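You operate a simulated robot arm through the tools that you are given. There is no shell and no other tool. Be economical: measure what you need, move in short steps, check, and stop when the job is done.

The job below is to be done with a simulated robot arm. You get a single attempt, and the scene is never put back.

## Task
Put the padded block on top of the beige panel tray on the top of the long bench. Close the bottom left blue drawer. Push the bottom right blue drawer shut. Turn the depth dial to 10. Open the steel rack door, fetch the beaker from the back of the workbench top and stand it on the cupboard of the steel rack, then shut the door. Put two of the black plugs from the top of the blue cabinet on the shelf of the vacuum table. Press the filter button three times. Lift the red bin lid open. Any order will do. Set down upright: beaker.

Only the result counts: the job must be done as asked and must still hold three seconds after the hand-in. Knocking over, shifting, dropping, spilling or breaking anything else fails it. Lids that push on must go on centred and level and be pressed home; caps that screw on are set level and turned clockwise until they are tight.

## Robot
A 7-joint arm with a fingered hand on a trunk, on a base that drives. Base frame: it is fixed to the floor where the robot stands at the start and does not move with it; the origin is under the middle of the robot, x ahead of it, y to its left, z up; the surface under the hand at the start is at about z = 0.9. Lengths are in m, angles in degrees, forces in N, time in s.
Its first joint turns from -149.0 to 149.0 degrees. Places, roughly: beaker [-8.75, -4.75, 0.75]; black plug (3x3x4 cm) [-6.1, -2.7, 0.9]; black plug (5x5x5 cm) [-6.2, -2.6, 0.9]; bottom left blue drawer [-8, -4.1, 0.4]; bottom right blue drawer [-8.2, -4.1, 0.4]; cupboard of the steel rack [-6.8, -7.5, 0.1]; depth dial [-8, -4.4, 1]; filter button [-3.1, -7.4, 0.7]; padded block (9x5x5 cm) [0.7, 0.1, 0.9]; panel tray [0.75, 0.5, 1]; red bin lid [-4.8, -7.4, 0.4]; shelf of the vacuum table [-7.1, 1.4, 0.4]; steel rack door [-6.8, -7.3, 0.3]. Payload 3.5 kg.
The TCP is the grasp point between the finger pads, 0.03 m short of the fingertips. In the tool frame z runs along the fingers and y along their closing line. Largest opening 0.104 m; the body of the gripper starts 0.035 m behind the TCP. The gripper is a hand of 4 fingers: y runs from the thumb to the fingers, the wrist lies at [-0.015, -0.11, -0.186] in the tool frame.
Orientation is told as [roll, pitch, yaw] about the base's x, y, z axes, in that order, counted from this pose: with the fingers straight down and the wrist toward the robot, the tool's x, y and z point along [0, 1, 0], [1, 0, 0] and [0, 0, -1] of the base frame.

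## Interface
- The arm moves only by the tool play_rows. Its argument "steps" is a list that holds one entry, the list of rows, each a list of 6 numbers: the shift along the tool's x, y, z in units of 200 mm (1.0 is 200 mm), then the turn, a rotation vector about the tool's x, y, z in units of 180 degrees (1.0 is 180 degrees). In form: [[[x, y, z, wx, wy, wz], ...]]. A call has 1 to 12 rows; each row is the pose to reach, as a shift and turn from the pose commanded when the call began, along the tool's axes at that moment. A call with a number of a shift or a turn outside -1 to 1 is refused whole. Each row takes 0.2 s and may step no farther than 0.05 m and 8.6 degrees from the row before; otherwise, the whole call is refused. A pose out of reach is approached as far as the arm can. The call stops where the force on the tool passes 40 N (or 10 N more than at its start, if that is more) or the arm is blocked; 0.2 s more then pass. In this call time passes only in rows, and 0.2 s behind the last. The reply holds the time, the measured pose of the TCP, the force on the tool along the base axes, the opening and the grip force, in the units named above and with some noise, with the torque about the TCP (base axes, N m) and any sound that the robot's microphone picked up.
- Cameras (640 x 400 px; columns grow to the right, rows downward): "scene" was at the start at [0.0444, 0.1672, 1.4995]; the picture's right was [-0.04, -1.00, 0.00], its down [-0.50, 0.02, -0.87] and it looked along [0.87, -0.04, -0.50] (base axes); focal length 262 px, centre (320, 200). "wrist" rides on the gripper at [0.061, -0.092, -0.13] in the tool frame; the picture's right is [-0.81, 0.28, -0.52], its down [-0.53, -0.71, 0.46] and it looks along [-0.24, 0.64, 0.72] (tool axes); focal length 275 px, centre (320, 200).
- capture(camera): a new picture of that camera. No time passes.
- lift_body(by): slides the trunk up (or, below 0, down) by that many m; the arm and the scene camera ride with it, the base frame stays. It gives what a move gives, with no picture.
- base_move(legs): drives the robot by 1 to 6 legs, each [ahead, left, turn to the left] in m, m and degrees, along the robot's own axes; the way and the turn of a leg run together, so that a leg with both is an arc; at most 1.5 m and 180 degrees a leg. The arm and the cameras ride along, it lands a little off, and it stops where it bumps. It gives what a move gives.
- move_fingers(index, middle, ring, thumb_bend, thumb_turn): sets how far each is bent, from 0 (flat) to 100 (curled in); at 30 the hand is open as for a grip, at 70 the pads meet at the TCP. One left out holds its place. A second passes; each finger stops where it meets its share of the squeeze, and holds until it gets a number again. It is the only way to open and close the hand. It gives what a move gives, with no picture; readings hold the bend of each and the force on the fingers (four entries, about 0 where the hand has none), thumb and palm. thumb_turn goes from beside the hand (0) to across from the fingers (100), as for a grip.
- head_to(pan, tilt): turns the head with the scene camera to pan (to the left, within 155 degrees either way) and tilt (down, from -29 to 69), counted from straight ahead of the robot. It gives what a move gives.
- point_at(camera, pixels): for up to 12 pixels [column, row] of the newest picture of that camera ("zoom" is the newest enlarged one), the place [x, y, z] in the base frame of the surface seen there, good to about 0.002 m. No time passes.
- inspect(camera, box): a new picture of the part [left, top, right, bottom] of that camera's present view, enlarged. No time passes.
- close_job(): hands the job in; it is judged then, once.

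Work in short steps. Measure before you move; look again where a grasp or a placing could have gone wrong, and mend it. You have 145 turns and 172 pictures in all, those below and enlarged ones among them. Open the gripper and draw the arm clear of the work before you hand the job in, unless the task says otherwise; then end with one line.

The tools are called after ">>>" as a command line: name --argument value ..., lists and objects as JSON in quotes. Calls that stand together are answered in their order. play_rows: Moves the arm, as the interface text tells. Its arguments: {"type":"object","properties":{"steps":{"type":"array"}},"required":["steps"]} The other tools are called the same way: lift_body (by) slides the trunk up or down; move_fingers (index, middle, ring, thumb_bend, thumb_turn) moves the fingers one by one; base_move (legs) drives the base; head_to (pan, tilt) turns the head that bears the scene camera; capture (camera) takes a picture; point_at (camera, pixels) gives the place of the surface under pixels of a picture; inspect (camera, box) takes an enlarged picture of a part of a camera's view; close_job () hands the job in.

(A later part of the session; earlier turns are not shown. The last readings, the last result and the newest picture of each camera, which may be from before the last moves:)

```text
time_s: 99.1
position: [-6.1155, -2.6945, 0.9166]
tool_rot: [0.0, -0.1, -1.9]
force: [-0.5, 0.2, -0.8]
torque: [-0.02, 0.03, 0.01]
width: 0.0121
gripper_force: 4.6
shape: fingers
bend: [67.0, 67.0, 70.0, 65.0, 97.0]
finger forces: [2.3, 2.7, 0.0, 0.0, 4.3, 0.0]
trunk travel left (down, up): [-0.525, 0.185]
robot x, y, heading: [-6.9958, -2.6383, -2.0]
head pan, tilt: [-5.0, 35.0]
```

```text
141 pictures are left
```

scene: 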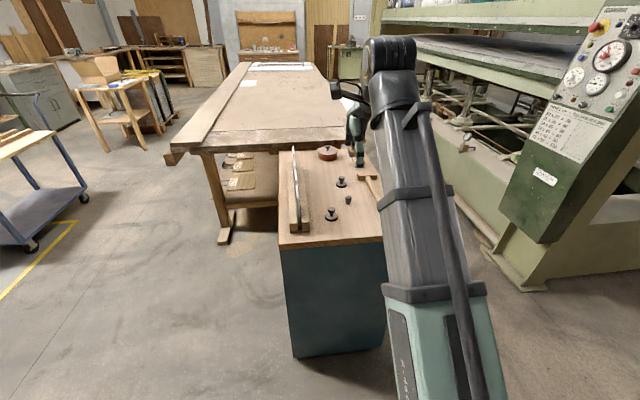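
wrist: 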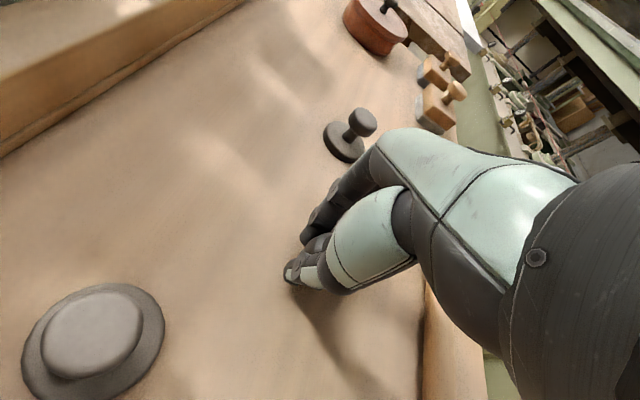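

Width 12 mm with only 4.6 N; squeeze harder, then lift a bit and look.

>>> move_fingers --index 85 --middle 85 --ring 75 --thumb_bend 80

>>> play_rows --steps '[[[0, 0, -0.1, 0, 0, 0], [0, 0, -0.3, 0, 0, 0], [0, 0, -0.5, 0, 0, 0]]]'

>>> capture --camera "wrist"

>>> inspect --camera "scene" --box '[270, 120, 430, 250]'

```text
time_s: 100.1
position: [-6.1152, -2.6941, 0.9166]
tool_rot: [0.0, 0.0, -1.9]
force: [0.8, 0.5, 0.1]
torque: [0.01, -0.02, -0.02]
width: 0.0
gripper_force: 24.6
shape: fingers
bend: [76.0, 75.0, 75.0, 74.0, 93.0]
finger forces: [10.2, 16.1, 0.1, 0.1, 21.1, 0.1]
trunk travel left (down, up): [-0.525, 0.185]
robot x, y, heading: [-6.9958, -2.6414, -1.9]
head pan, tilt: [-5.0, 35.0]
```

```text
time_s: 100.9
position: [-6.1139, -2.693, 1.0177]
tool_rot: [0.0, 0.0, -1.9]
force: [-0.5, 0.9, -0.4]
torque: [-0.02, 0.02, 0.01]
width: 0.0001
gripper_force: 23.6
shape: fingers
bend: [76.0, 75.0, 75.0, 74.0, 93.0]
finger forces: [10.3, 16.0, 0.1, 0.0, 20.7, 0.0]
trunk travel left (down, up): [-0.525, 0.185]
robot x, y, heading: [-6.9916, -2.6422, -1.9]
head pan, tilt: [-5.0, 35.0]
```

```text
140 pictures are left
```

wrist: 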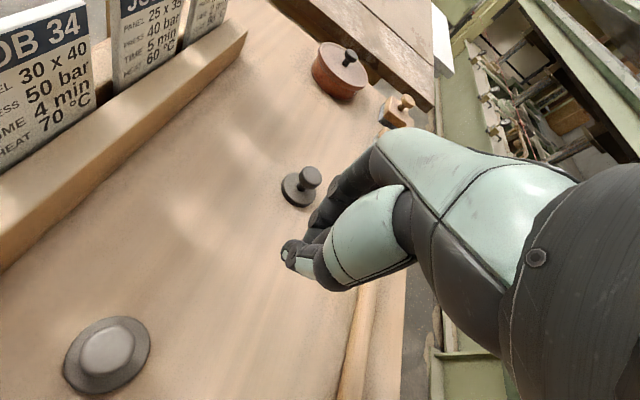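

```text
3.08 times, centred on (350, 185) of scene
```

zoom: 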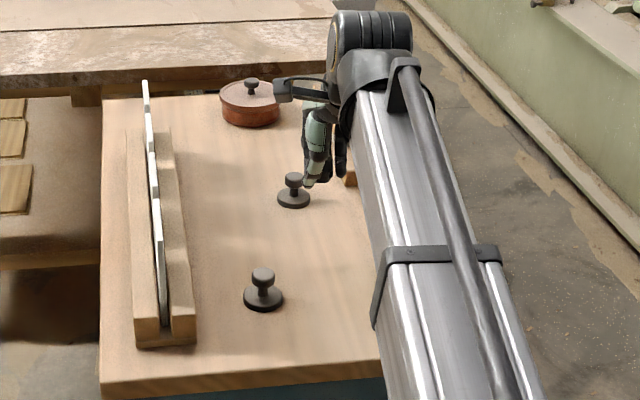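

The plug left the table, held with 21 N. I retract the arm and look toward the vacuum-table route.

>>> play_rows --steps '[[[0, 0, -0.2, 0, 0, 0], [0, 0, -0.4, 0, 0, 0], [0, -0.1, -0.6, 0, 0, 0], [0, -0.3, -0.7, 0, 0, 0], [0, -0.5, -0.8, 0, 0, 0], [0, -0.7, -0.9, 0, 0, 0], [0, -0.9, -1.0, 0, 0, 0]]]'

>>> capture --camera "wrist"

>>> head_to --pan 75 --tilt 25

>>> capture --camera "scene"

```text
time_s: 102.5
position: [-6.2958, -2.6883, 1.2173]
tool_rot: [0.0, -0.1, -1.9]
force: [0.4, 1.2, -0.4]
torque: [-0.03, -0.01, -0.04]
width: 0.0002
gripper_force: 23.3
shape: fingers
bend: [76.0, 75.0, 75.0, 74.0, 93.0]
finger forces: [10.3, 16.3, 0.0, 0.0, 20.3, 0.0]
trunk travel left (down, up): [-0.525, 0.185]
robot x, y, heading: [-6.9945, -2.6398, -2.0]
head pan, tilt: [-5.0, 35.0]
```

```text
138 pictures are left
```

wrist: 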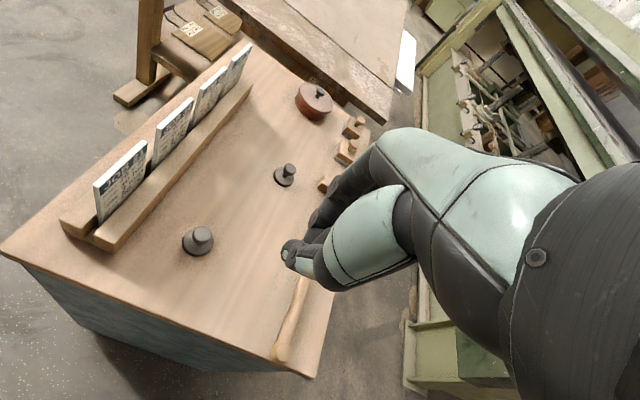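

```text
time_s: 104.0
position: [-6.2945, -2.6877, 1.2157]
tool_rot: [0.1, 0.0, -1.8]
force: [-0.3, 0.4, 0.0]
torque: [0.0, 0.01, -0.01]
width: 0.0
gripper_force: 23.4
shape: fingers
bend: [76.0, 75.0, 75.0, 74.0, 93.0]
finger forces: [10.4, 16.2, 0.0, 0.0, 20.3, 0.0]
trunk travel left (down, up): [-0.525, 0.185]
robot x, y, heading: [-6.9948, -2.6443, -1.9]
head pan, tilt: [75.0, 25.0]
```

```text
137 pictures are left
```

scene: 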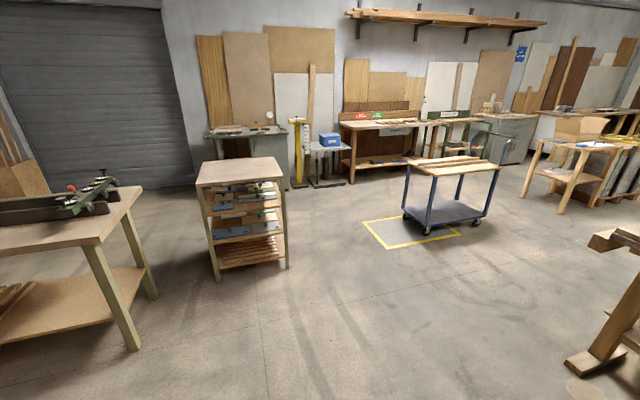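

I measure tables and clearances in this view.

>>> point_at --camera "scene" --pixels '[[217, 280], [286, 268], [212, 185], [280, 175], [200, 168], [135, 348], [155, 297], [405, 218], [427, 232], [205, 140], [315, 187], [95, 240]]'

```text
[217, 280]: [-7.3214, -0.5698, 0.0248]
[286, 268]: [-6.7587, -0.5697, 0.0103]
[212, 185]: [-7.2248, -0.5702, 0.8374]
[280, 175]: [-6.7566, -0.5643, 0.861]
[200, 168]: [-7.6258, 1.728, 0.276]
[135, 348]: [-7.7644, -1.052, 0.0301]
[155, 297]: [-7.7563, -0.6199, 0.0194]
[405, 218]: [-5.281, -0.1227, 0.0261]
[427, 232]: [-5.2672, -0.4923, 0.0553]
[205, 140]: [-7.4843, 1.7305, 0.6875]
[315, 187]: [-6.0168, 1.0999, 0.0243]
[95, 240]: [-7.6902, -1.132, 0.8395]
```

I check my own base footprint by looking down beside me.

>>> head_to --pan 130 --tilt 69

>>> capture --camera "scene"

```text
time_s: 105.3
position: [-6.2946, -2.6875, 1.2177]
tool_rot: [0.0, 0.0, -1.9]
force: [0.1, 0.2, -0.4]
torque: [-0.03, 0.01, -0.02]
width: 0.0
gripper_force: 23.1
shape: fingers
bend: [76.0, 75.0, 75.0, 74.0, 93.0]
finger forces: [10.3, 16.3, 0.1, 0.1, 20.3, 0.0]
trunk travel left (down, up): [-0.525, 0.185]
robot x, y, heading: [-6.994, -2.6418, -1.7]
head pan, tilt: [130.0, 68.8]
```

```text
136 pictures are left
```

scene: 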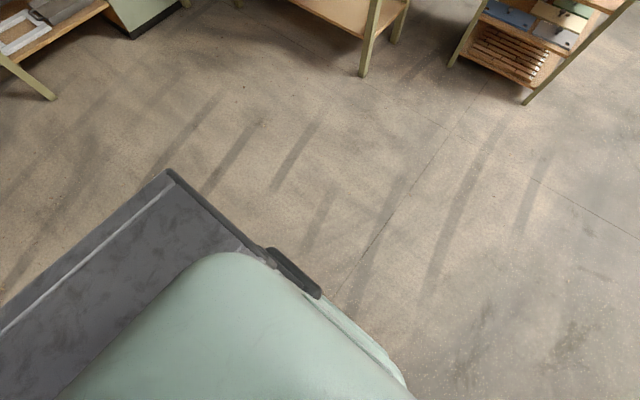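

>>> point_at --camera "scene" --pixels '[[168, 172], [20, 300], [320, 292], [275, 252], [400, 380], [240, 262], [60, 270], [130, 350]]'

```text
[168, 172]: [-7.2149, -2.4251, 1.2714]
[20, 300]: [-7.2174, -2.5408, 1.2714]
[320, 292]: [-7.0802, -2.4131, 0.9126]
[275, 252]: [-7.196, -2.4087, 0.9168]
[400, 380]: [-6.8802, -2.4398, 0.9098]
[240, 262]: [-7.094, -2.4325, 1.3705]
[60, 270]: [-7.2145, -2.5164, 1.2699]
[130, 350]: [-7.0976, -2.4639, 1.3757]
```

Body is ~0.22 m to the rear, ~0.24 m half-width: fits. Drive round the small table to the vacuum table front.

>>> base_move --legs '[[0, 0, 92], [1.2, 0, 0], [0, -0.8, 0], [1.5, 0, 0], [0.2, 0, 0]]'

>>> head_to --pan 35 --tilt 30

>>> capture --camera "scene"

```text
time_s: 127.3
position: [-6.1925, 0.9602, 1.2167]
tool_rot: [0.0, 0.1, 90.3]
force: [-0.1, 1.1, -0.1]
torque: [-0.02, 0.0, 0.01]
width: 0.0
gripper_force: 20.7
shape: fingers
bend: [77.0, 75.0, 75.0, 75.0, 93.0]
finger forces: [10.1, 16.3, 0.0, 0.0, 15.5, 0.0]
trunk travel left (down, up): [-0.525, 0.185]
robot x, y, heading: [-6.2104, 0.2593, 90.4]
head pan, tilt: [130.0, 68.8]
```

```text
time_s: 129.0
position: [-6.191, 0.9597, 1.2164]
tool_rot: [0.0, 0.0, 90.4]
force: [0.5, 0.6, -0.4]
torque: [0.02, 0.0, -0.03]
width: 0.0001
gripper_force: 21.0
shape: fingers
bend: [77.0, 75.0, 75.0, 75.0, 93.0]
finger forces: [10.1, 16.2, 0.0, 0.0, 15.5, 0.0]
trunk travel left (down, up): [-0.525, 0.185]
robot x, y, heading: [-6.2081, 0.2612, 90.5]
head pan, tilt: [35.0, 30.0]
```

```text
135 pictures are left
```

scene: 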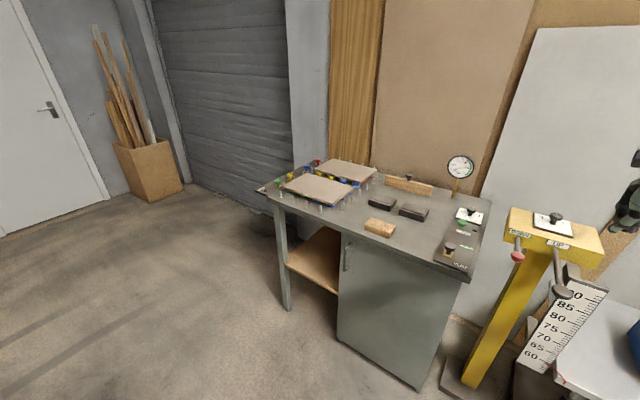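

Measure the shelf opening: shelf surface at (315,262), leg (285,290), cabinet edge (338,300).

>>> point_at --camera "scene" --pixels '[[315, 262], [290, 265], [335, 287], [320, 238], [288, 305], [270, 200], [345, 232], [338, 338], [460, 160], [300, 255], [330, 240], [475, 270]]'

>>> inspect --camera "scene" --box '[240, 170, 400, 320]'

>>> capture --camera "wrist"

```text
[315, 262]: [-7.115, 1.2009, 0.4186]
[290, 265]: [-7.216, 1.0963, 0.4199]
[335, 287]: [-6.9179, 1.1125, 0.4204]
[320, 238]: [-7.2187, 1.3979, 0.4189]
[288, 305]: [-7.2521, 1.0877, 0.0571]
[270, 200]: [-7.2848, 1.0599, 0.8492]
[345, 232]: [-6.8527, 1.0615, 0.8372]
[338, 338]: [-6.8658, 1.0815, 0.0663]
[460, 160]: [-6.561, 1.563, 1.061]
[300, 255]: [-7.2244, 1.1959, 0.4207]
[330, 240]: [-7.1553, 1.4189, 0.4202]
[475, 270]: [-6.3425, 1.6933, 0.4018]
```

```text
2.67 times, centred on (320, 245) of scene
```

zoom: 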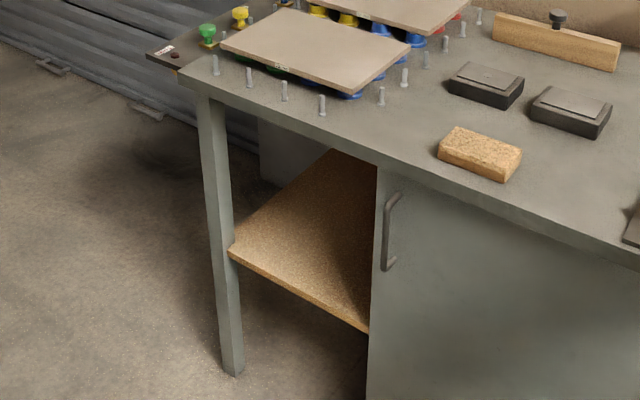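

```text
133 pictures are left
```

wrist: 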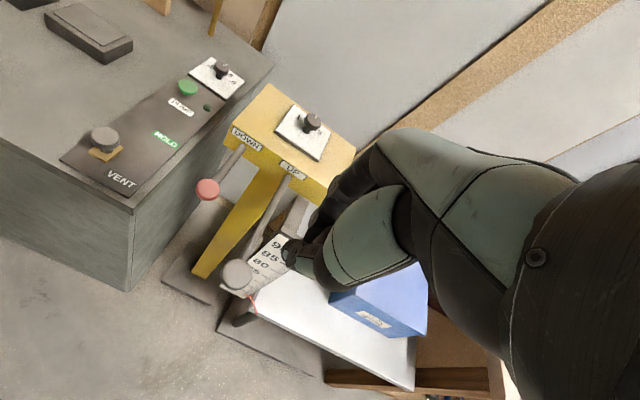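

Shelf spans x -7.25..-6.88, y 1.09..1.45, z 0.42. I retract the hand 0.1 m, slide left to x≈-7.07, and look.

>>> play_rows --steps '[[[0, -0.2, 0, 0, 0, 0], [0, -0.4, 0, 0, 0, 0], [0, -0.5, 0, 0, 0, 0]]]'

>>> base_move --legs '[[0, 0.86, 0]]'

>>> lift_body --by -0.5

>>> head_to --pan 0 --tilt 30

>>> capture --camera "scene"

>>> capture --camera "wrist"

```text
time_s: 129.8
position: [-6.1908, 0.8577, 1.2155]
tool_rot: [0.0, 0.0, 90.3]
force: [0.3, -1.2, 0.8]
torque: [-0.01, 0.03, -0.01]
width: 0.0001
gripper_force: 20.4
shape: fingers
bend: [77.0, 75.0, 75.0, 75.0, 93.0]
finger forces: [10.3, 16.3, 0.1, 0.1, 15.5, 0.0]
trunk travel left (down, up): [-0.525, 0.185]
robot x, y, heading: [-6.2119, 0.2564, 90.3]
head pan, tilt: [35.0, 30.0]
```

```text
time_s: 134.4
position: [-7.0489, 0.8529, 1.2165]
tool_rot: [0.1, 0.0, 90.3]
force: [-0.3, -0.1, -0.2]
torque: [-0.04, -0.01, 0.01]
width: 0.0001
gripper_force: 20.8
shape: fingers
bend: [77.0, 75.0, 75.0, 75.0, 93.0]
finger forces: [10.2, 16.3, 0.0, 0.1, 15.5, 0.0]
trunk travel left (down, up): [-0.525, 0.185]
robot x, y, heading: [-7.0678, 0.2516, 90.4]
head pan, tilt: [35.0, 30.0]
```

```text
refused: -0.5 is not a number from -0.4 to 0.4
```

```text
time_s: 135.4
position: [-7.0475, 0.854, 1.2176]
tool_rot: [0.0, 0.0, 90.4]
force: [1.0, -0.4, -1.0]
torque: [0.0, -0.01, -0.01]
width: 0.0
gripper_force: 21.5
shape: fingers
bend: [77.0, 75.0, 75.0, 75.0, 93.0]
finger forces: [10.2, 16.3, 0.1, 0.0, 15.5, 0.0]
trunk travel left (down, up): [-0.525, 0.185]
robot x, y, heading: [-7.0689, 0.2532, 90.4]
head pan, tilt: [0.0, 30.0]
```

```text
132 pictures are left
```

scene: 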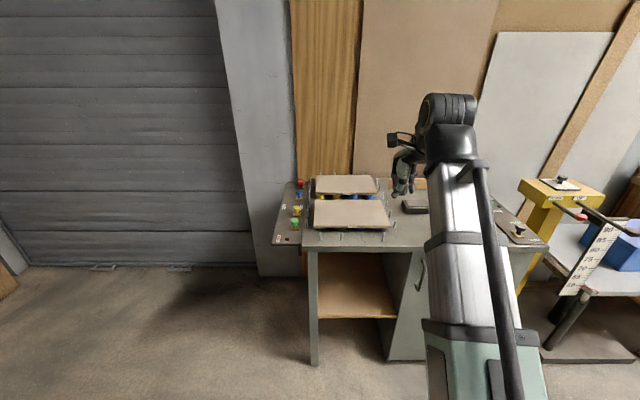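

```text
131 pictures are left
```

wrist: 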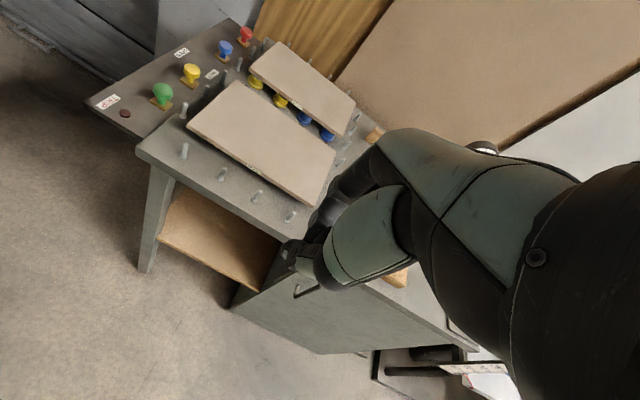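

I sample heights of the arm links to see if it will clear the tabletop edge when reaching in.

>>> point_at --camera "scene" --pixels '[[450, 100], [445, 140], [455, 190], [460, 240], [465, 290], [475, 340], [405, 180], [400, 140], [425, 110], [485, 270]]'

>>> inspect --camera "scene" --box '[370, 80, 500, 210]'

```text
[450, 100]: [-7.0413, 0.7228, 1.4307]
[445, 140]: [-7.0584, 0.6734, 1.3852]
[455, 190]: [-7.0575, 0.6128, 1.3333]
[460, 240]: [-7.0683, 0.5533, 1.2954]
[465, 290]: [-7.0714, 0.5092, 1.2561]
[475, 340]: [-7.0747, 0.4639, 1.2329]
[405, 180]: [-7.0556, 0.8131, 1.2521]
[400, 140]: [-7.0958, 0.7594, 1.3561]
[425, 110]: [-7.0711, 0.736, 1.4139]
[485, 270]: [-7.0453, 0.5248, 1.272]
```

```text
3.08 times, centred on (435, 145) of scene
```

zoom: 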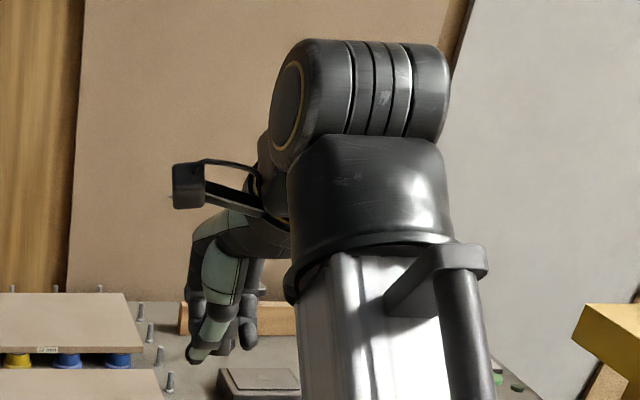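

The wrist joint tops at only 0.215 m above the TCP, so the hand fits under the tabletop. Lower the trunk.

>>> lift_body --by -0.4

>>> lift_body --by -0.12

>>> play_rows --steps '[[[0, 0, 0.24, 0, 0, 0], [0, 0, 0.48, 0, 0, 0], [0, 0, 0.72, 0, 0, 0], [0, 0, 0.95, 0, 0, 0]]]'

>>> capture --camera "wrist"

>>> capture --camera "scene"

```text
time_s: 139.2
position: [-7.048, 0.8531, 0.8177]
tool_rot: [0.1, -0.1, 90.3]
force: [0.1, -0.9, -0.4]
torque: [-0.03, 0.02, 0.0]
width: 0.0002
gripper_force: 21.1
shape: fingers
bend: [77.0, 75.0, 75.0, 75.0, 93.0]
finger forces: [10.2, 16.3, 0.1, 0.1, 15.5, 0.0]
trunk travel left (down, up): [-0.125, 0.585]
robot x, y, heading: [-7.0657, 0.2529, 90.4]
head pan, tilt: [0.0, 30.0]
```

```text
time_s: 140.7
position: [-7.0468, 0.8545, 0.6977]
tool_rot: [0.0, 0.0, 90.3]
force: [-1.0, 0.4, -0.4]
torque: [0.0, 0.0, 0.01]
width: 0.0
gripper_force: 21.2
shape: fingers
bend: [77.0, 75.0, 75.0, 75.0, 93.0]
finger forces: [10.2, 16.3, 0.0, 0.0, 15.5, 0.0]
trunk travel left (down, up): [-0.005, 0.705]
robot x, y, heading: [-7.0733, 0.2552, 90.3]
head pan, tilt: [0.0, 30.0]
```

```text
time_s: 141.7
position: [-7.0486, 0.8547, 0.5055]
tool_rot: [-0.1, 0.0, 90.3]
force: [0.1, 0.2, 0.4]
torque: [-0.01, -0.01, 0.01]
width: 0.0
gripper_force: 20.3
shape: fingers
bend: [77.0, 75.0, 75.0, 75.0, 93.0]
finger forces: [10.0, 16.2, 0.1, 0.0, 14.4, 0.1]
trunk travel left (down, up): [-0.005, 0.705]
robot x, y, heading: [-7.0735, 0.2562, 90.4]
head pan, tilt: [0.0, 30.0]
```

```text
129 pictures are left
```

wrist: 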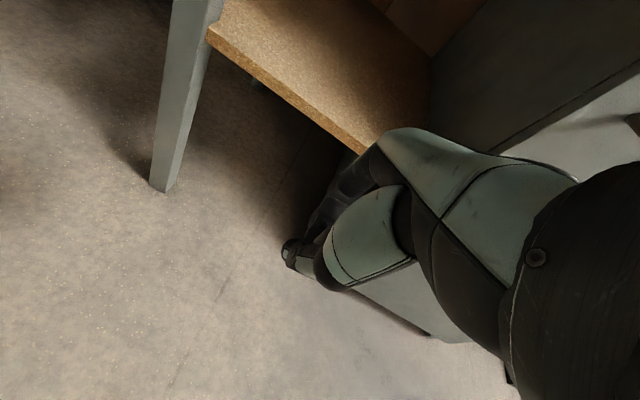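

```text
128 pictures are left
```

scene: 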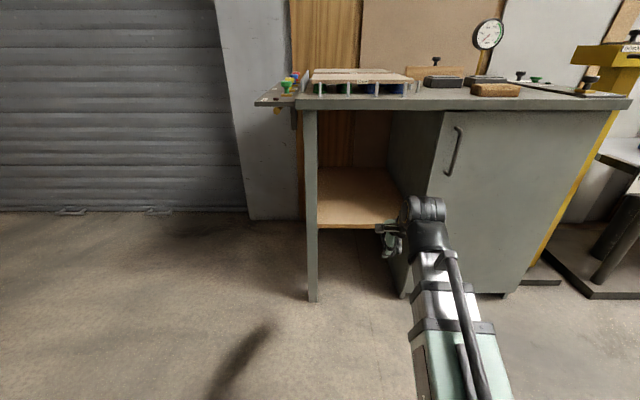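

Shift 4 cm left of the cabinet side and reach forward into the opening.

>>> play_rows --steps '[[[0.1, 0.2, 0, 0, 0, 0], [0.2, 0.4, 0, 0, 0, 0], [0.2, 0.6, 0, 0, 0, 0], [0.2, 0.8, 0, 0, 0, 0], [0.2, 0.98, 0, 0, 0, 0]]]'

>>> capture --camera "scene"

>>> capture --camera "wrist"

```text
time_s: 142.9
position: [-7.0889, 1.0507, 0.5067]
tool_rot: [0.0, 0.0, 90.3]
force: [0.1, -0.6, -0.5]
torque: [0.03, 0.02, 0.01]
width: 0.0001
gripper_force: 11.2
shape: fingers
bend: [77.0, 76.0, 75.0, 75.0, 93.0]
finger forces: [0.0, 13.8, 0.0, 0.0, 8.6, 0.0]
trunk travel left (down, up): [-0.005, 0.705]
robot x, y, heading: [-7.0673, 0.2547, 90.2]
head pan, tilt: [0.0, 30.0]
```

```text
127 pictures are left
```

scene: 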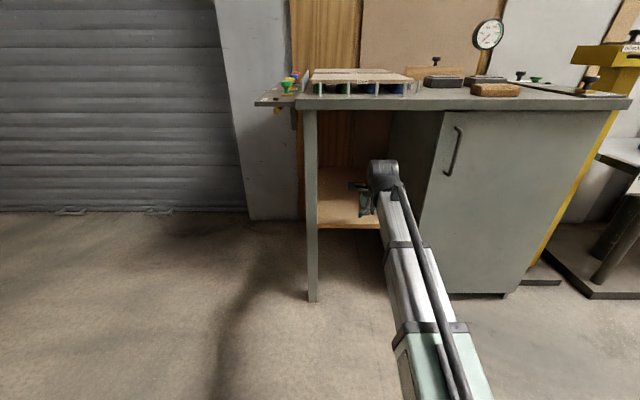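

```text
126 pictures are left
```

wrist: 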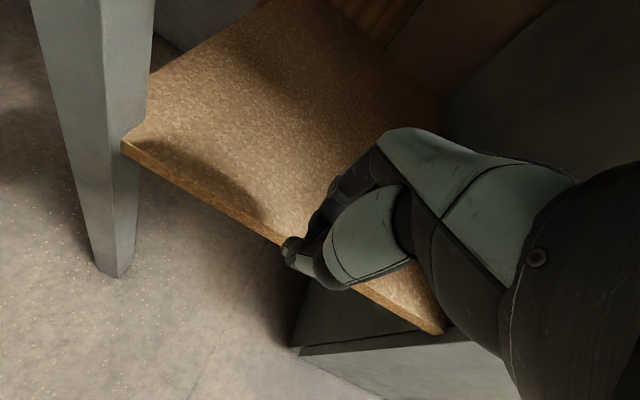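

Grip force is waning, so I go in promptly: forward 0.13 m, then down 0.03.

>>> play_rows --steps '[[[0, 0.22, 0, 0, 0, 0], [0, 0.44, 0, 0, 0, 0], [0, 0.65, 0, 0, 0, 0], [0, 0.65, 0.1, 0, 0, 0], [0, 0.65, 0.15, 0, 0, 0], [0, 0.65, 0.18, 0, 0, 0], [0, 0.65, 0.21, 0, 0, 0], [0, 0.65, 0.24, 0, 0, 0]]]'

>>> capture --camera "wrist"

>>> inspect --camera "scene" --box '[300, 140, 430, 250]'

```text
time_s: 144.7
position: [-7.0894, 1.1789, 0.4597]
tool_rot: [0.0, 0.0, 90.4]
force: [0.3, 0.1, -0.2]
torque: [0.01, -0.04, 0.02]
width: 0.0
gripper_force: 10.9
shape: fingers
bend: [77.0, 76.0, 75.0, 75.0, 93.0]
finger forces: [0.0, 13.7, 0.1, 0.0, 8.6, 0.0]
trunk travel left (down, up): [-0.005, 0.705]
robot x, y, heading: [-7.0707, 0.2526, 90.3]
head pan, tilt: [0.0, 30.0]
```

```text
125 pictures are left
```

wrist: 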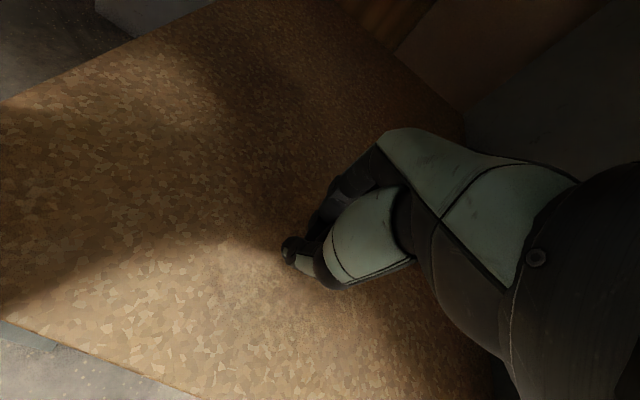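

```text
3.64 times, centred on (365, 195) of scene
```

zoom: 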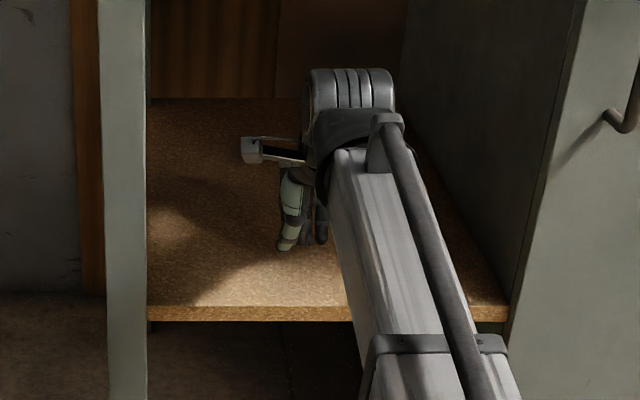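

Lower 5 mm more and open gently.

>>> play_rows --steps '[[[0, 0, 0.015, 0, 0, 0], [0, 0, 0.025, 0, 0, 0]]]'

>>> move_fingers --index 60 --middle 60 --ring 60 --thumb_bend 60

>>> move_fingers --index 35 --middle 35 --ring 35 --thumb_bend 35

>>> capture --camera "wrist"

```text
time_s: 145.3
position: [-7.0903, 1.1794, 0.4538]
tool_rot: [0.0, 0.0, 90.3]
force: [0.6, -0.1, 0.0]
torque: [0.0, 0.0, -0.02]
width: 0.0002
gripper_force: 10.4
shape: fingers
bend: [77.0, 76.0, 75.0, 75.0, 93.0]
finger forces: [0.1, 13.7, 0.0, 0.1, 8.4, 0.0]
trunk travel left (down, up): [-0.005, 0.705]
robot x, y, heading: [-7.0653, 0.2567, 90.4]
head pan, tilt: [0.0, 30.0]
```

```text
time_s: 146.3
position: [-7.0889, 1.1792, 0.4543]
tool_rot: [0.0, 0.0, 90.2]
force: [0.0, 0.1, 0.3]
torque: [0.04, 0.03, 0.04]
width: 0.0258
gripper_force: 0.0
shape: fingers
bend: [60.0, 60.0, 60.0, 60.0, 97.0]
finger forces: [0.0, 0.0, 0.0, 0.1, 0.0, 0.0]
trunk travel left (down, up): [-0.005, 0.705]
robot x, y, heading: [-7.0664, 0.2531, 90.7]
head pan, tilt: [0.0, 30.0]
```

```text
time_s: 147.3
position: [-7.0899, 1.1798, 0.4537]
tool_rot: [0.0, 0.0, 90.2]
force: [-0.5, 0.2, -1.1]
torque: [0.0, 0.02, 0.0]
width: 0.0903
gripper_force: 0.0
shape: fingers
bend: [35.0, 35.0, 35.0, 35.0, 97.0]
finger forces: [0.0, 0.0, 0.1, 0.0, 0.0, 0.0]
trunk travel left (down, up): [-0.005, 0.705]
robot x, y, heading: [-7.0694, 0.2529, 90.5]
head pan, tilt: [0.0, 30.0]
```

```text
123 pictures are left
```

wrist: 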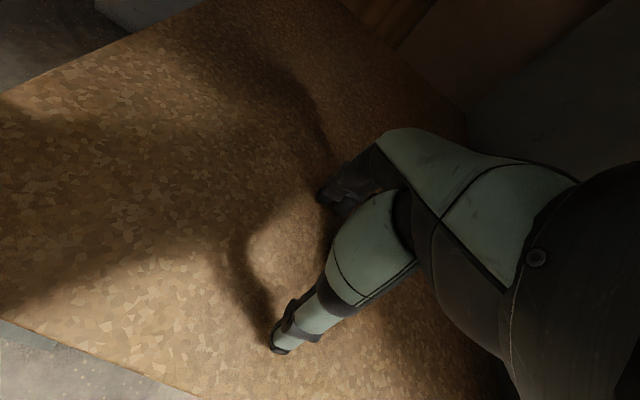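

Plug not visible yet (maybe hidden by the thumb). Raise and draw back to see the shelf.

>>> play_rows --steps '[[[0, 0, -0.15, 0, 0, 0], [0, 0, -0.3, 0, 0, 0], [0, -0.2, -0.3, 0, 0, 0], [0, -0.44, -0.3, 0, 0, 0], [0, -0.68, -0.3, 0, 0, 0], [0, -0.92, -0.3, 0, 0, 0]]]'

>>> play_rows --steps '[[[0, -0.2, 0, 0, 0, 0], [0, -0.44, 0, 0, 0, 0], [0, -0.65, 0, 0, 0, 0]]]'

>>> capture --camera "wrist"

>>> inspect --camera "scene" --box '[290, 140, 450, 290]'

```text
time_s: 148.7
position: [-7.0894, 0.9947, 0.5127]
tool_rot: [-0.1, 0.0, 90.4]
force: [0.0, -0.3, -1.1]
torque: [0.0, -0.02, 0.02]
width: 0.0905
gripper_force: 0.2
shape: fingers
bend: [35.0, 35.0, 35.0, 35.0, 97.0]
finger forces: [0.0, 0.1, 0.1, 0.0, 0.0, 0.1]
trunk travel left (down, up): [-0.005, 0.705]
robot x, y, heading: [-7.0723, 0.2498, 90.2]
head pan, tilt: [0.0, 30.0]
```

```text
time_s: 149.5
position: [-7.0884, 0.8646, 0.5144]
tool_rot: [-0.1, 0.0, 90.3]
force: [0.2, 0.9, 0.3]
torque: [-0.02, -0.03, -0.02]
width: 0.0905
gripper_force: 0.0
shape: fingers
bend: [35.0, 35.0, 35.0, 35.0, 97.0]
finger forces: [0.0, 0.0, 0.1, 0.1, 0.1, 0.1]
trunk travel left (down, up): [-0.005, 0.705]
robot x, y, heading: [-7.0694, 0.2505, 90.1]
head pan, tilt: [0.0, 30.0]
```

```text
122 pictures are left
```

wrist: 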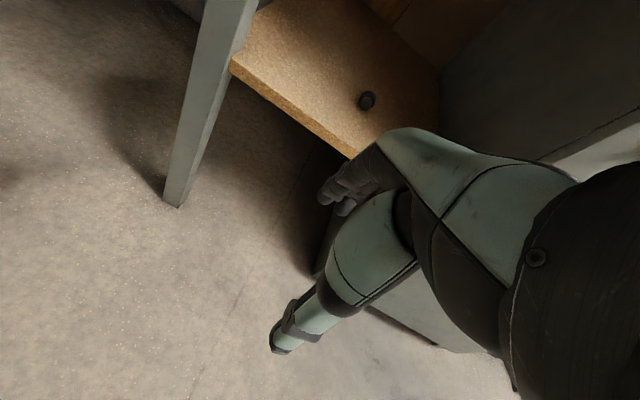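

```text
2.67 times, centred on (370, 215) of scene
```

zoom: 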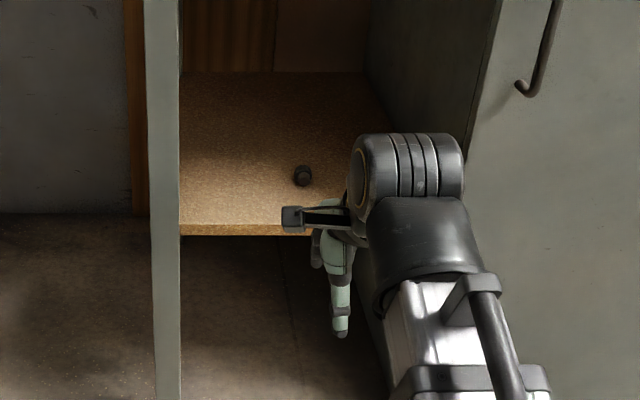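

Plug is on the shelf at (303,175) in the zoom. Raise up and return for the second plug.

>>> lift_body --by 0.4

>>> lift_body --by 0.12

>>> play_rows --steps '[[[0, 0, -0.24, 0, 0, 0], [0, 0, -0.48, 0, 0, 0], [0, 0, -0.72, 0, 0, 0], [0, 0, -0.95, 0, 0, 0]]]'

>>> base_move --legs '[[0, -0.86, 0], [-1.5, 0, 0], [-0.2, 0, 0], [0, 0.8, 0], [-1.15, 0, 0], [0, 0, -92.5]]'

>>> head_to --pan -5 --tilt 35

>>> capture --camera "scene"

```text
time_s: 153.4
position: [-7.0892, 0.8655, 0.9138]
tool_rot: [0.0, 0.0, 90.3]
force: [-1.3, 0.0, -0.2]
torque: [-0.01, 0.03, -0.01]
width: 0.0907
gripper_force: 0.0
shape: fingers
bend: [35.0, 35.0, 35.0, 35.0, 97.0]
finger forces: [0.0, 0.0, 0.0, 0.0, 0.1, 0.0]
trunk travel left (down, up): [-0.405, 0.305]
robot x, y, heading: [-7.0678, 0.2535, 90.5]
head pan, tilt: [0.0, 30.0]
```

```text
time_s: 154.9
position: [-7.0897, 0.8657, 1.0329]
tool_rot: [0.1, 0.0, 90.3]
force: [0.2, -0.2, 0.2]
torque: [-0.01, 0.04, 0.0]
width: 0.0905
gripper_force: 0.1
shape: fingers
bend: [35.0, 35.0, 35.0, 35.0, 97.0]
finger forces: [0.0, 0.1, 0.0, 0.0, 0.0, 0.1]
trunk travel left (down, up): [-0.525, 0.185]
robot x, y, heading: [-7.0674, 0.254, 90.4]
head pan, tilt: [0.0, 30.0]
```

```text
time_s: 155.9
position: [-7.0885, 0.8656, 1.2246]
tool_rot: [0.0, 0.0, 90.3]
force: [0.2, 1.3, -0.2]
torque: [0.01, 0.03, 0.0]
width: 0.0901
gripper_force: 0.1
shape: fingers
bend: [35.0, 35.0, 35.0, 35.0, 97.0]
finger forces: [0.0, 0.0, 0.1, 0.0, 0.0, 0.0]
trunk travel left (down, up): [-0.525, 0.185]
robot x, y, heading: [-7.0697, 0.253, 90.2]
head pan, tilt: [0.0, 30.0]
```

```text
time_s: 181.9
position: [-6.3668, -2.5984, 1.224]
tool_rot: [0.0, 0.0, -1.4]
force: [0.2, 0.3, -0.3]
torque: [-0.01, 0.0, -0.01]
width: 0.0904
gripper_force: 0.1
shape: fingers
bend: [35.0, 35.0, 35.0, 35.0, 97.0]
finger forces: [0.0, 0.1, 0.0, 0.0, 0.0, 0.0]
trunk travel left (down, up): [-0.525, 0.185]
robot x, y, heading: [-6.9786, -2.6049, -1.3]
head pan, tilt: [0.0, 30.0]
```

```text
time_s: 182.6
position: [-6.3669, -2.5974, 1.2243]
tool_rot: [-0.1, 0.1, -1.4]
force: [0.3, 0.4, -0.3]
torque: [0.0, 0.01, 0.01]
width: 0.0905
gripper_force: 0.0
shape: fingers
bend: [35.0, 35.0, 35.0, 35.0, 97.0]
finger forces: [0.1, 0.0, 0.0, 0.0, 0.1, 0.1]
trunk travel left (down, up): [-0.525, 0.185]
robot x, y, heading: [-6.9795, -2.6017, -1.5]
head pan, tilt: [-5.0, 35.0]
```

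```text
120 pictures are left
```

scene: 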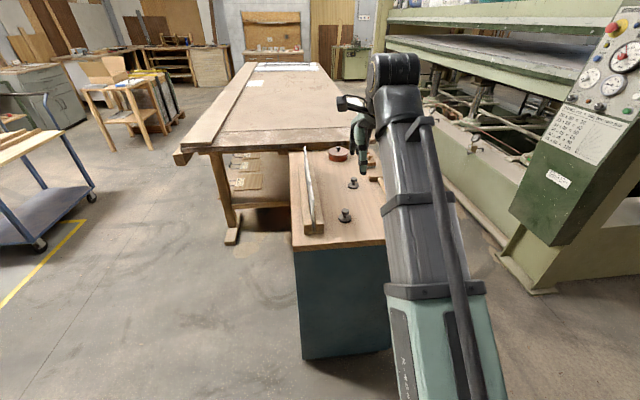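

Move over the big plug at (-6.199,-2.614).

>>> play_rows --steps '[[[-0.015, 0.21, 0, 0, 0, 0], [-0.03, 0.42, 0, 0, 0, 0], [-0.045, 0.63, 0, 0, 0, 0], [-0.06, 0.842, 0, 0, 0, 0], [-0.06, 0.842, 0.24, 0, 0, 0], [-0.06, 0.842, 0.48, 0, 0, 0], [-0.06, 0.842, 0.72, 0, 0, 0], [-0.06, 0.842, 0.96, 0, 0, 0]]]'

>>> move_fingers --index 40 --middle 40 --ring 40 --thumb_bend 40

>>> capture --camera "wrist"

```text
time_s: 184.4
position: [-6.1984, -2.6144, 1.0317]
tool_rot: [0.0, -0.1, -1.4]
force: [-0.4, -1.3, -0.1]
torque: [0.02, 0.0, 0.03]
width: 0.0904
gripper_force: 0.0
shape: fingers
bend: [35.0, 35.0, 35.0, 35.0, 97.0]
finger forces: [0.0, 0.0, 0.0, 0.1, 0.0, 0.1]
trunk travel left (down, up): [-0.525, 0.185]
robot x, y, heading: [-6.9801, -2.6035, -1.5]
head pan, tilt: [-5.0, 35.0]
```

```text
time_s: 185.4
position: [-6.1977, -2.6143, 1.032]
tool_rot: [0.0, 0.0, -1.4]
force: [-0.4, 0.1, 0.7]
torque: [0.02, -0.01, 0.0]
width: 0.0787
gripper_force: 0.1
shape: fingers
bend: [40.0, 40.0, 40.0, 40.0, 97.0]
finger forces: [0.0, 0.1, 0.0, 0.0, 0.0, 0.0]
trunk travel left (down, up): [-0.525, 0.185]
robot x, y, heading: [-6.9843, -2.6026, -1.4]
head pan, tilt: [-5.0, 35.0]
```

```text
119 pictures are left
```

wrist: 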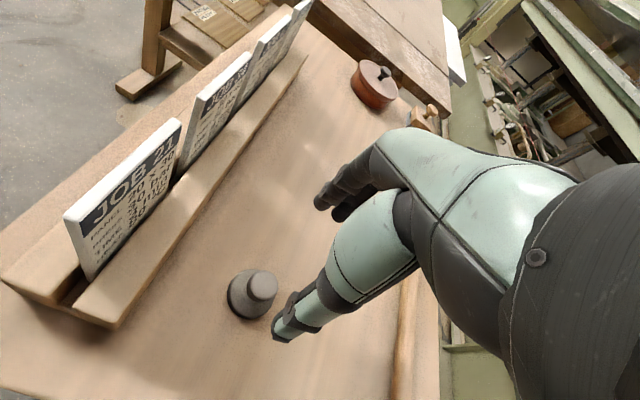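

>>> point_at --camera "wrist" --pixels '[[262, 285], [275, 282], [250, 288], [262, 274], [233, 300], [255, 317]]'

```text
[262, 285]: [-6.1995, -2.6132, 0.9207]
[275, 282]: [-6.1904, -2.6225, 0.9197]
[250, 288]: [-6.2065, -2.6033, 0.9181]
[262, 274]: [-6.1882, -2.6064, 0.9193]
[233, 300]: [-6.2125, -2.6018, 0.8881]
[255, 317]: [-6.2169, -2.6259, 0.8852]
```

Aligned; descend 0.111 m to TCP z≈0.921 and grip the knob.

>>> play_rows --steps '[[[0, 0, 0.2, 0, 0, 0], [0, 0, 0.4, 0, 0, 0], [0, 0, 0.5, 0, 0, 0], [0, 0, 0.555, 0, 0, 0]]]'

>>> move_fingers --index 68 --middle 68 --ring 68 --thumb_bend 68

>>> capture --camera "wrist"

```text
time_s: 186.4
position: [-6.1998, -2.6151, 0.9201]
tool_rot: [-0.1, 0.0, -1.4]
force: [0.2, -0.5, 0.4]
torque: [-0.01, 0.0, 0.0]
width: 0.0786
gripper_force: 0.0
shape: fingers
bend: [40.0, 40.0, 40.0, 40.0, 97.0]
finger forces: [0.0, 0.0, 0.0, 0.0, 0.0, 0.0]
trunk travel left (down, up): [-0.525, 0.185]
robot x, y, heading: [-6.9832, -2.6026, -1.2]
head pan, tilt: [-5.0, 35.0]
```

```text
time_s: 187.4
position: [-6.1998, -2.6129, 0.9218]
tool_rot: [0.0, -0.1, -1.4]
force: [3.7, -0.6, 7.4]
torque: [-0.01, -0.21, 0.0]
width: 0.0218
gripper_force: 10.2
shape: fingers
bend: [63.0, 62.0, 68.0, 62.0, 97.0]
finger forces: [6.2, 6.0, 0.0, 0.0, 6.8, 0.0]
trunk travel left (down, up): [-0.525, 0.185]
robot x, y, heading: [-6.9779, -2.6026, -1.3]
head pan, tilt: [-5.0, 35.0]
```

```text
118 pictures are left
```

wrist: 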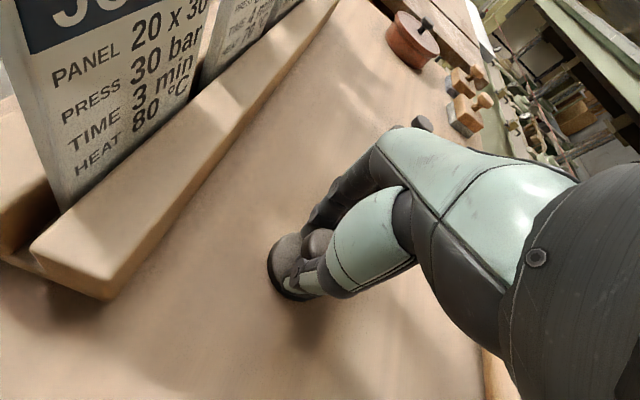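

Gripping at knob. Tighten moderately and lift.

>>> move_fingers --index 74 --middle 74 --ring 68 --thumb_bend 74

>>> play_rows --steps '[[[0, 0, -0.1, 0, 0, 0], [0, 0, -0.3, 0, 0, 0], [0, 0, -0.5, 0, 0, 0]]]'

>>> capture --camera "wrist"

```text
time_s: 188.4
position: [-6.1979, -2.6148, 0.9212]
tool_rot: [-0.1, 0.1, -1.5]
force: [5.3, -1.6, 9.6]
torque: [0.01, 0.04, 0.01]
width: 0.0227
gripper_force: 16.9
shape: fingers
bend: [71.0, 63.0, 68.0, 62.0, 96.0]
finger forces: [9.1, 9.4, 0.1, 0.0, 16.5, 0.1]
trunk travel left (down, up): [-0.525, 0.185]
robot x, y, heading: [-6.9774, -2.6006, -1.1]
head pan, tilt: [-5.0, 35.0]
```

```text
time_s: 189.2
position: [-6.1985, -2.6147, 1.0214]
tool_rot: [0.0, 0.0, -1.3]
force: [0.0, -0.7, -0.6]
torque: [-0.01, -0.01, 0.02]
width: 0.0228
gripper_force: 15.8
shape: fingers
bend: [72.0, 64.0, 68.0, 61.0, 96.0]
finger forces: [8.5, 6.8, 0.1, 0.0, 17.5, 0.0]
trunk travel left (down, up): [-0.525, 0.185]
robot x, y, heading: [-6.9806, -2.6035, -1.4]
head pan, tilt: [-5.0, 35.0]
```

```text
117 pictures are left
```

wrist: 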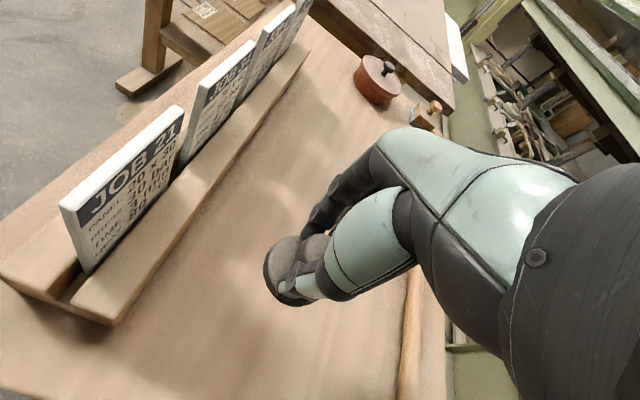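

Held well. Lift, retract and drive back to the vacuum table.

>>> play_rows --steps '[[[0, 0, -0.2, 0, 0, 0], [0, 0, -0.4, 0, 0, 0], [0, -0.1, -0.6, 0, 0, 0], [0, -0.3, -0.7, 0, 0, 0], [0, -0.5, -0.8, 0, 0, 0], [0, -0.7, -0.9, 0, 0, 0], [0, -0.88, -1.0, 0, 0, 0]]]'

>>> base_move --legs '[[0, 0, 91.5], [1.15, 0, 0], [0, -0.8, 0], [1.5, 0, 0], [0.2, 0, 0], [0, 0.84, 0]]'

>>> head_to --pan 0 --tilt 30

>>> capture --camera "wrist"

```text
time_s: 190.8
position: [-6.3747, -2.6112, 1.2215]
tool_rot: [-0.1, -0.1, -1.3]
force: [-0.5, 0.2, -0.6]
torque: [0.02, 0.02, -0.02]
width: 0.0049
gripper_force: 12.4
shape: fingers
bend: [73.0, 71.0, 68.0, 68.0, 96.0]
finger forces: [6.9, 6.9, 0.0, 0.1, 11.5, 0.1]
trunk travel left (down, up): [-0.525, 0.185]
robot x, y, heading: [-6.9789, -2.5994, -1.5]
head pan, tilt: [-5.0, 35.0]
```

```text
time_s: 216.8
position: [-7.0056, 0.8638, 1.2216]
tool_rot: [0.0, 0.0, 89.3]
force: [0.2, -0.8, -0.8]
torque: [0.0, 0.02, -0.01]
width: 0.0038
gripper_force: 11.8
shape: fingers
bend: [73.0, 71.0, 68.0, 69.0, 96.0]
finger forces: [7.0, 7.0, 0.1, 0.0, 9.4, 0.1]
trunk travel left (down, up): [-0.525, 0.185]
robot x, y, heading: [-7.0066, 0.258, 89.1]
head pan, tilt: [-5.0, 35.0]
```

```text
time_s: 217.4
position: [-7.0065, 0.8633, 1.2206]
tool_rot: [0.0, 0.1, 89.4]
force: [-0.7, 0.2, -0.1]
torque: [0.02, 0.01, 0.01]
width: 0.0038
gripper_force: 11.4
shape: fingers
bend: [73.0, 71.0, 68.0, 69.0, 96.0]
finger forces: [7.0, 7.0, 0.1, 0.0, 9.4, 0.1]
trunk travel left (down, up): [-0.525, 0.185]
robot x, y, heading: [-7.0068, 0.2573, 89.2]
head pan, tilt: [0.0, 30.0]
```

```text
116 pictures are left
```

wrist: 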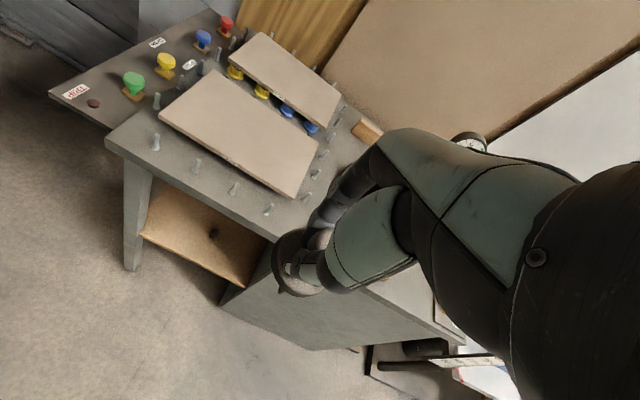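

Plug still held though tilted. Find the first plug's location, then lower the trunk.

>>> point_at --camera "wrist" --pixels '[[213, 233], [145, 235], [240, 284], [290, 265], [298, 283]]'

>>> lift_body --by -0.4

>>> lift_body --by -0.12

>>> play_rows --steps '[[[0, 0, 0.2, 0, 0, 0], [0, 0, 0.4, 0, 0, 0], [0, 0, 0.6, 0, 0, 0], [0, 0, 0.8, 0, 0, 0]]]'

>>> capture --camera "wrist"

>>> capture --camera "scene"

```text
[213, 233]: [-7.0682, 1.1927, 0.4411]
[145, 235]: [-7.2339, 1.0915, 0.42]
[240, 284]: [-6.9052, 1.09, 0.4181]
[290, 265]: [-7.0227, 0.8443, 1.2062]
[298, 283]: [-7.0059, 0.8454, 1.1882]
```

```text
time_s: 221.2
position: [-7.006, 0.8635, 0.8209]
tool_rot: [0.0, 0.0, 89.3]
force: [0.4, 0.3, -0.6]
torque: [-0.02, -0.02, 0.04]
width: 0.0038
gripper_force: 11.8
shape: fingers
bend: [73.0, 71.0, 68.0, 69.0, 96.0]
finger forces: [7.1, 6.9, 0.0, 0.0, 9.6, 0.1]
trunk travel left (down, up): [-0.125, 0.585]
robot x, y, heading: [-7.0082, 0.2575, 89.3]
head pan, tilt: [0.0, 30.0]
```

```text
time_s: 222.7
position: [-7.0057, 0.8634, 0.7013]
tool_rot: [0.1, 0.0, 89.4]
force: [0.0, 1.0, -0.2]
torque: [0.0, 0.01, 0.02]
width: 0.0038
gripper_force: 11.6
shape: fingers
bend: [73.0, 71.0, 68.0, 69.0, 96.0]
finger forces: [7.0, 6.9, 0.0, 0.1, 9.6, 0.0]
trunk travel left (down, up): [-0.005, 0.705]
robot x, y, heading: [-7.0048, 0.2602, 89.4]
head pan, tilt: [0.0, 30.0]
```

```text
time_s: 223.7
position: [-7.005, 0.8637, 0.5385]
tool_rot: [0.0, -0.1, 89.3]
force: [-0.1, -0.5, 0.2]
torque: [0.01, 0.0, 0.01]
width: 0.0039
gripper_force: 11.8
shape: fingers
bend: [73.0, 71.0, 68.0, 69.0, 96.0]
finger forces: [7.0, 7.1, 0.0, 0.0, 9.8, 0.0]
trunk travel left (down, up): [-0.005, 0.705]
robot x, y, heading: [-7.0127, 0.26, 89.2]
head pan, tilt: [0.0, 30.0]
```

```text
115 pictures are left
```

wrist: 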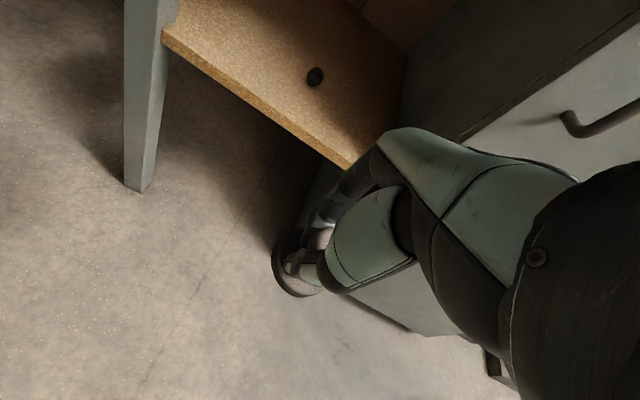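

```text
114 pictures are left
```

scene: 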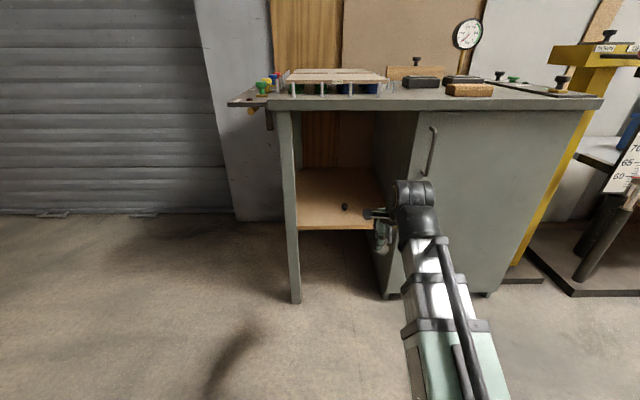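

First plug at (-7.07,1.19). I'll set the second at about (-7.14,1.135).

>>> play_rows --steps '[[[0.2, 0.1, 0, 0, 0, 0], [0.4, 0.2, 0, 0, 0, 0], [0.6, 0.3, 0, 0, 0, 0], [0.69, 0.5, 0, 0, 0, 0], [0.69, 0.74, 0, 0, 0, 0], [0.69, 0.95, 0, 0, 0, 0]]]'

>>> play_rows --steps '[[[0, 0.2, 0, 0, 0, 0], [0, 0.4, 0, 0, 0, 0], [0, 0.4, 0.1, 0, 0, 0], [0, 0.4, 0.2, 0, 0, 0]]]'

>>> capture --camera "wrist"

>>> inspect --camera "scene" --box '[260, 130, 440, 280]'

```text
time_s: 225.1
position: [-7.142, 1.0573, 0.542]
tool_rot: [0.0, 0.0, 89.4]
force: [0.8, -1.5, -0.1]
torque: [0.01, 0.0, -0.01]
width: 0.0034
gripper_force: 12.7
shape: fingers
bend: [73.0, 71.0, 68.0, 69.0, 96.0]
finger forces: [6.9, 7.4, 0.0, 0.1, 9.8, 0.1]
trunk travel left (down, up): [-0.005, 0.705]
robot x, y, heading: [-7.007, 0.2591, 89.4]
head pan, tilt: [0.0, 30.0]
```

```text
time_s: 226.1
position: [-7.1394, 1.1359, 0.5021]
tool_rot: [0.0, 0.0, 89.3]
force: [0.8, 0.5, -0.1]
torque: [0.0, -0.01, 0.01]
width: 0.0037
gripper_force: 11.8
shape: fingers
bend: [73.0, 71.0, 68.0, 69.0, 96.0]
finger forces: [7.0, 7.4, 0.0, 0.1, 9.9, 0.0]
trunk travel left (down, up): [-0.005, 0.705]
robot x, y, heading: [-7.0072, 0.2562, 89.2]
head pan, tilt: [0.0, 30.0]
```

```text
113 pictures are left
```

wrist: 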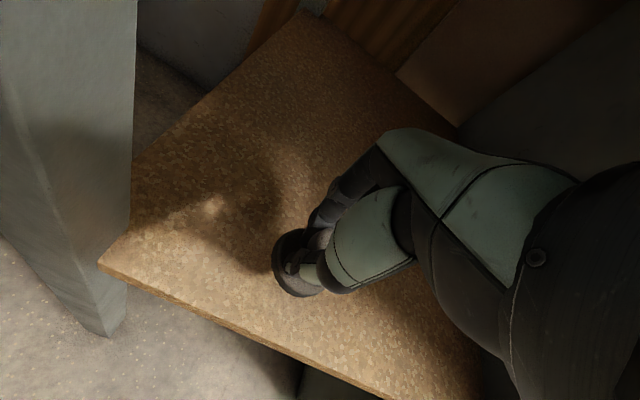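

```text
2.67 times, centred on (350, 205) of scene
```

zoom: 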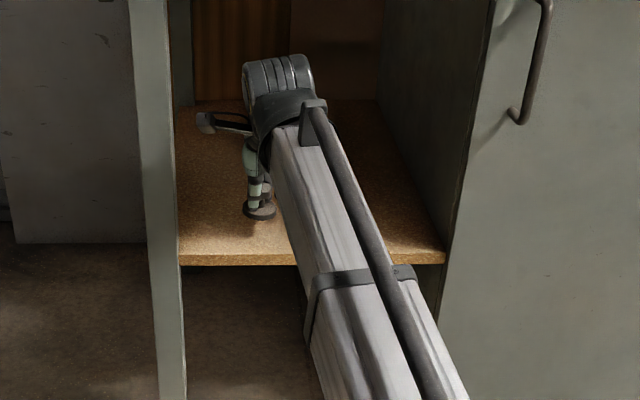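

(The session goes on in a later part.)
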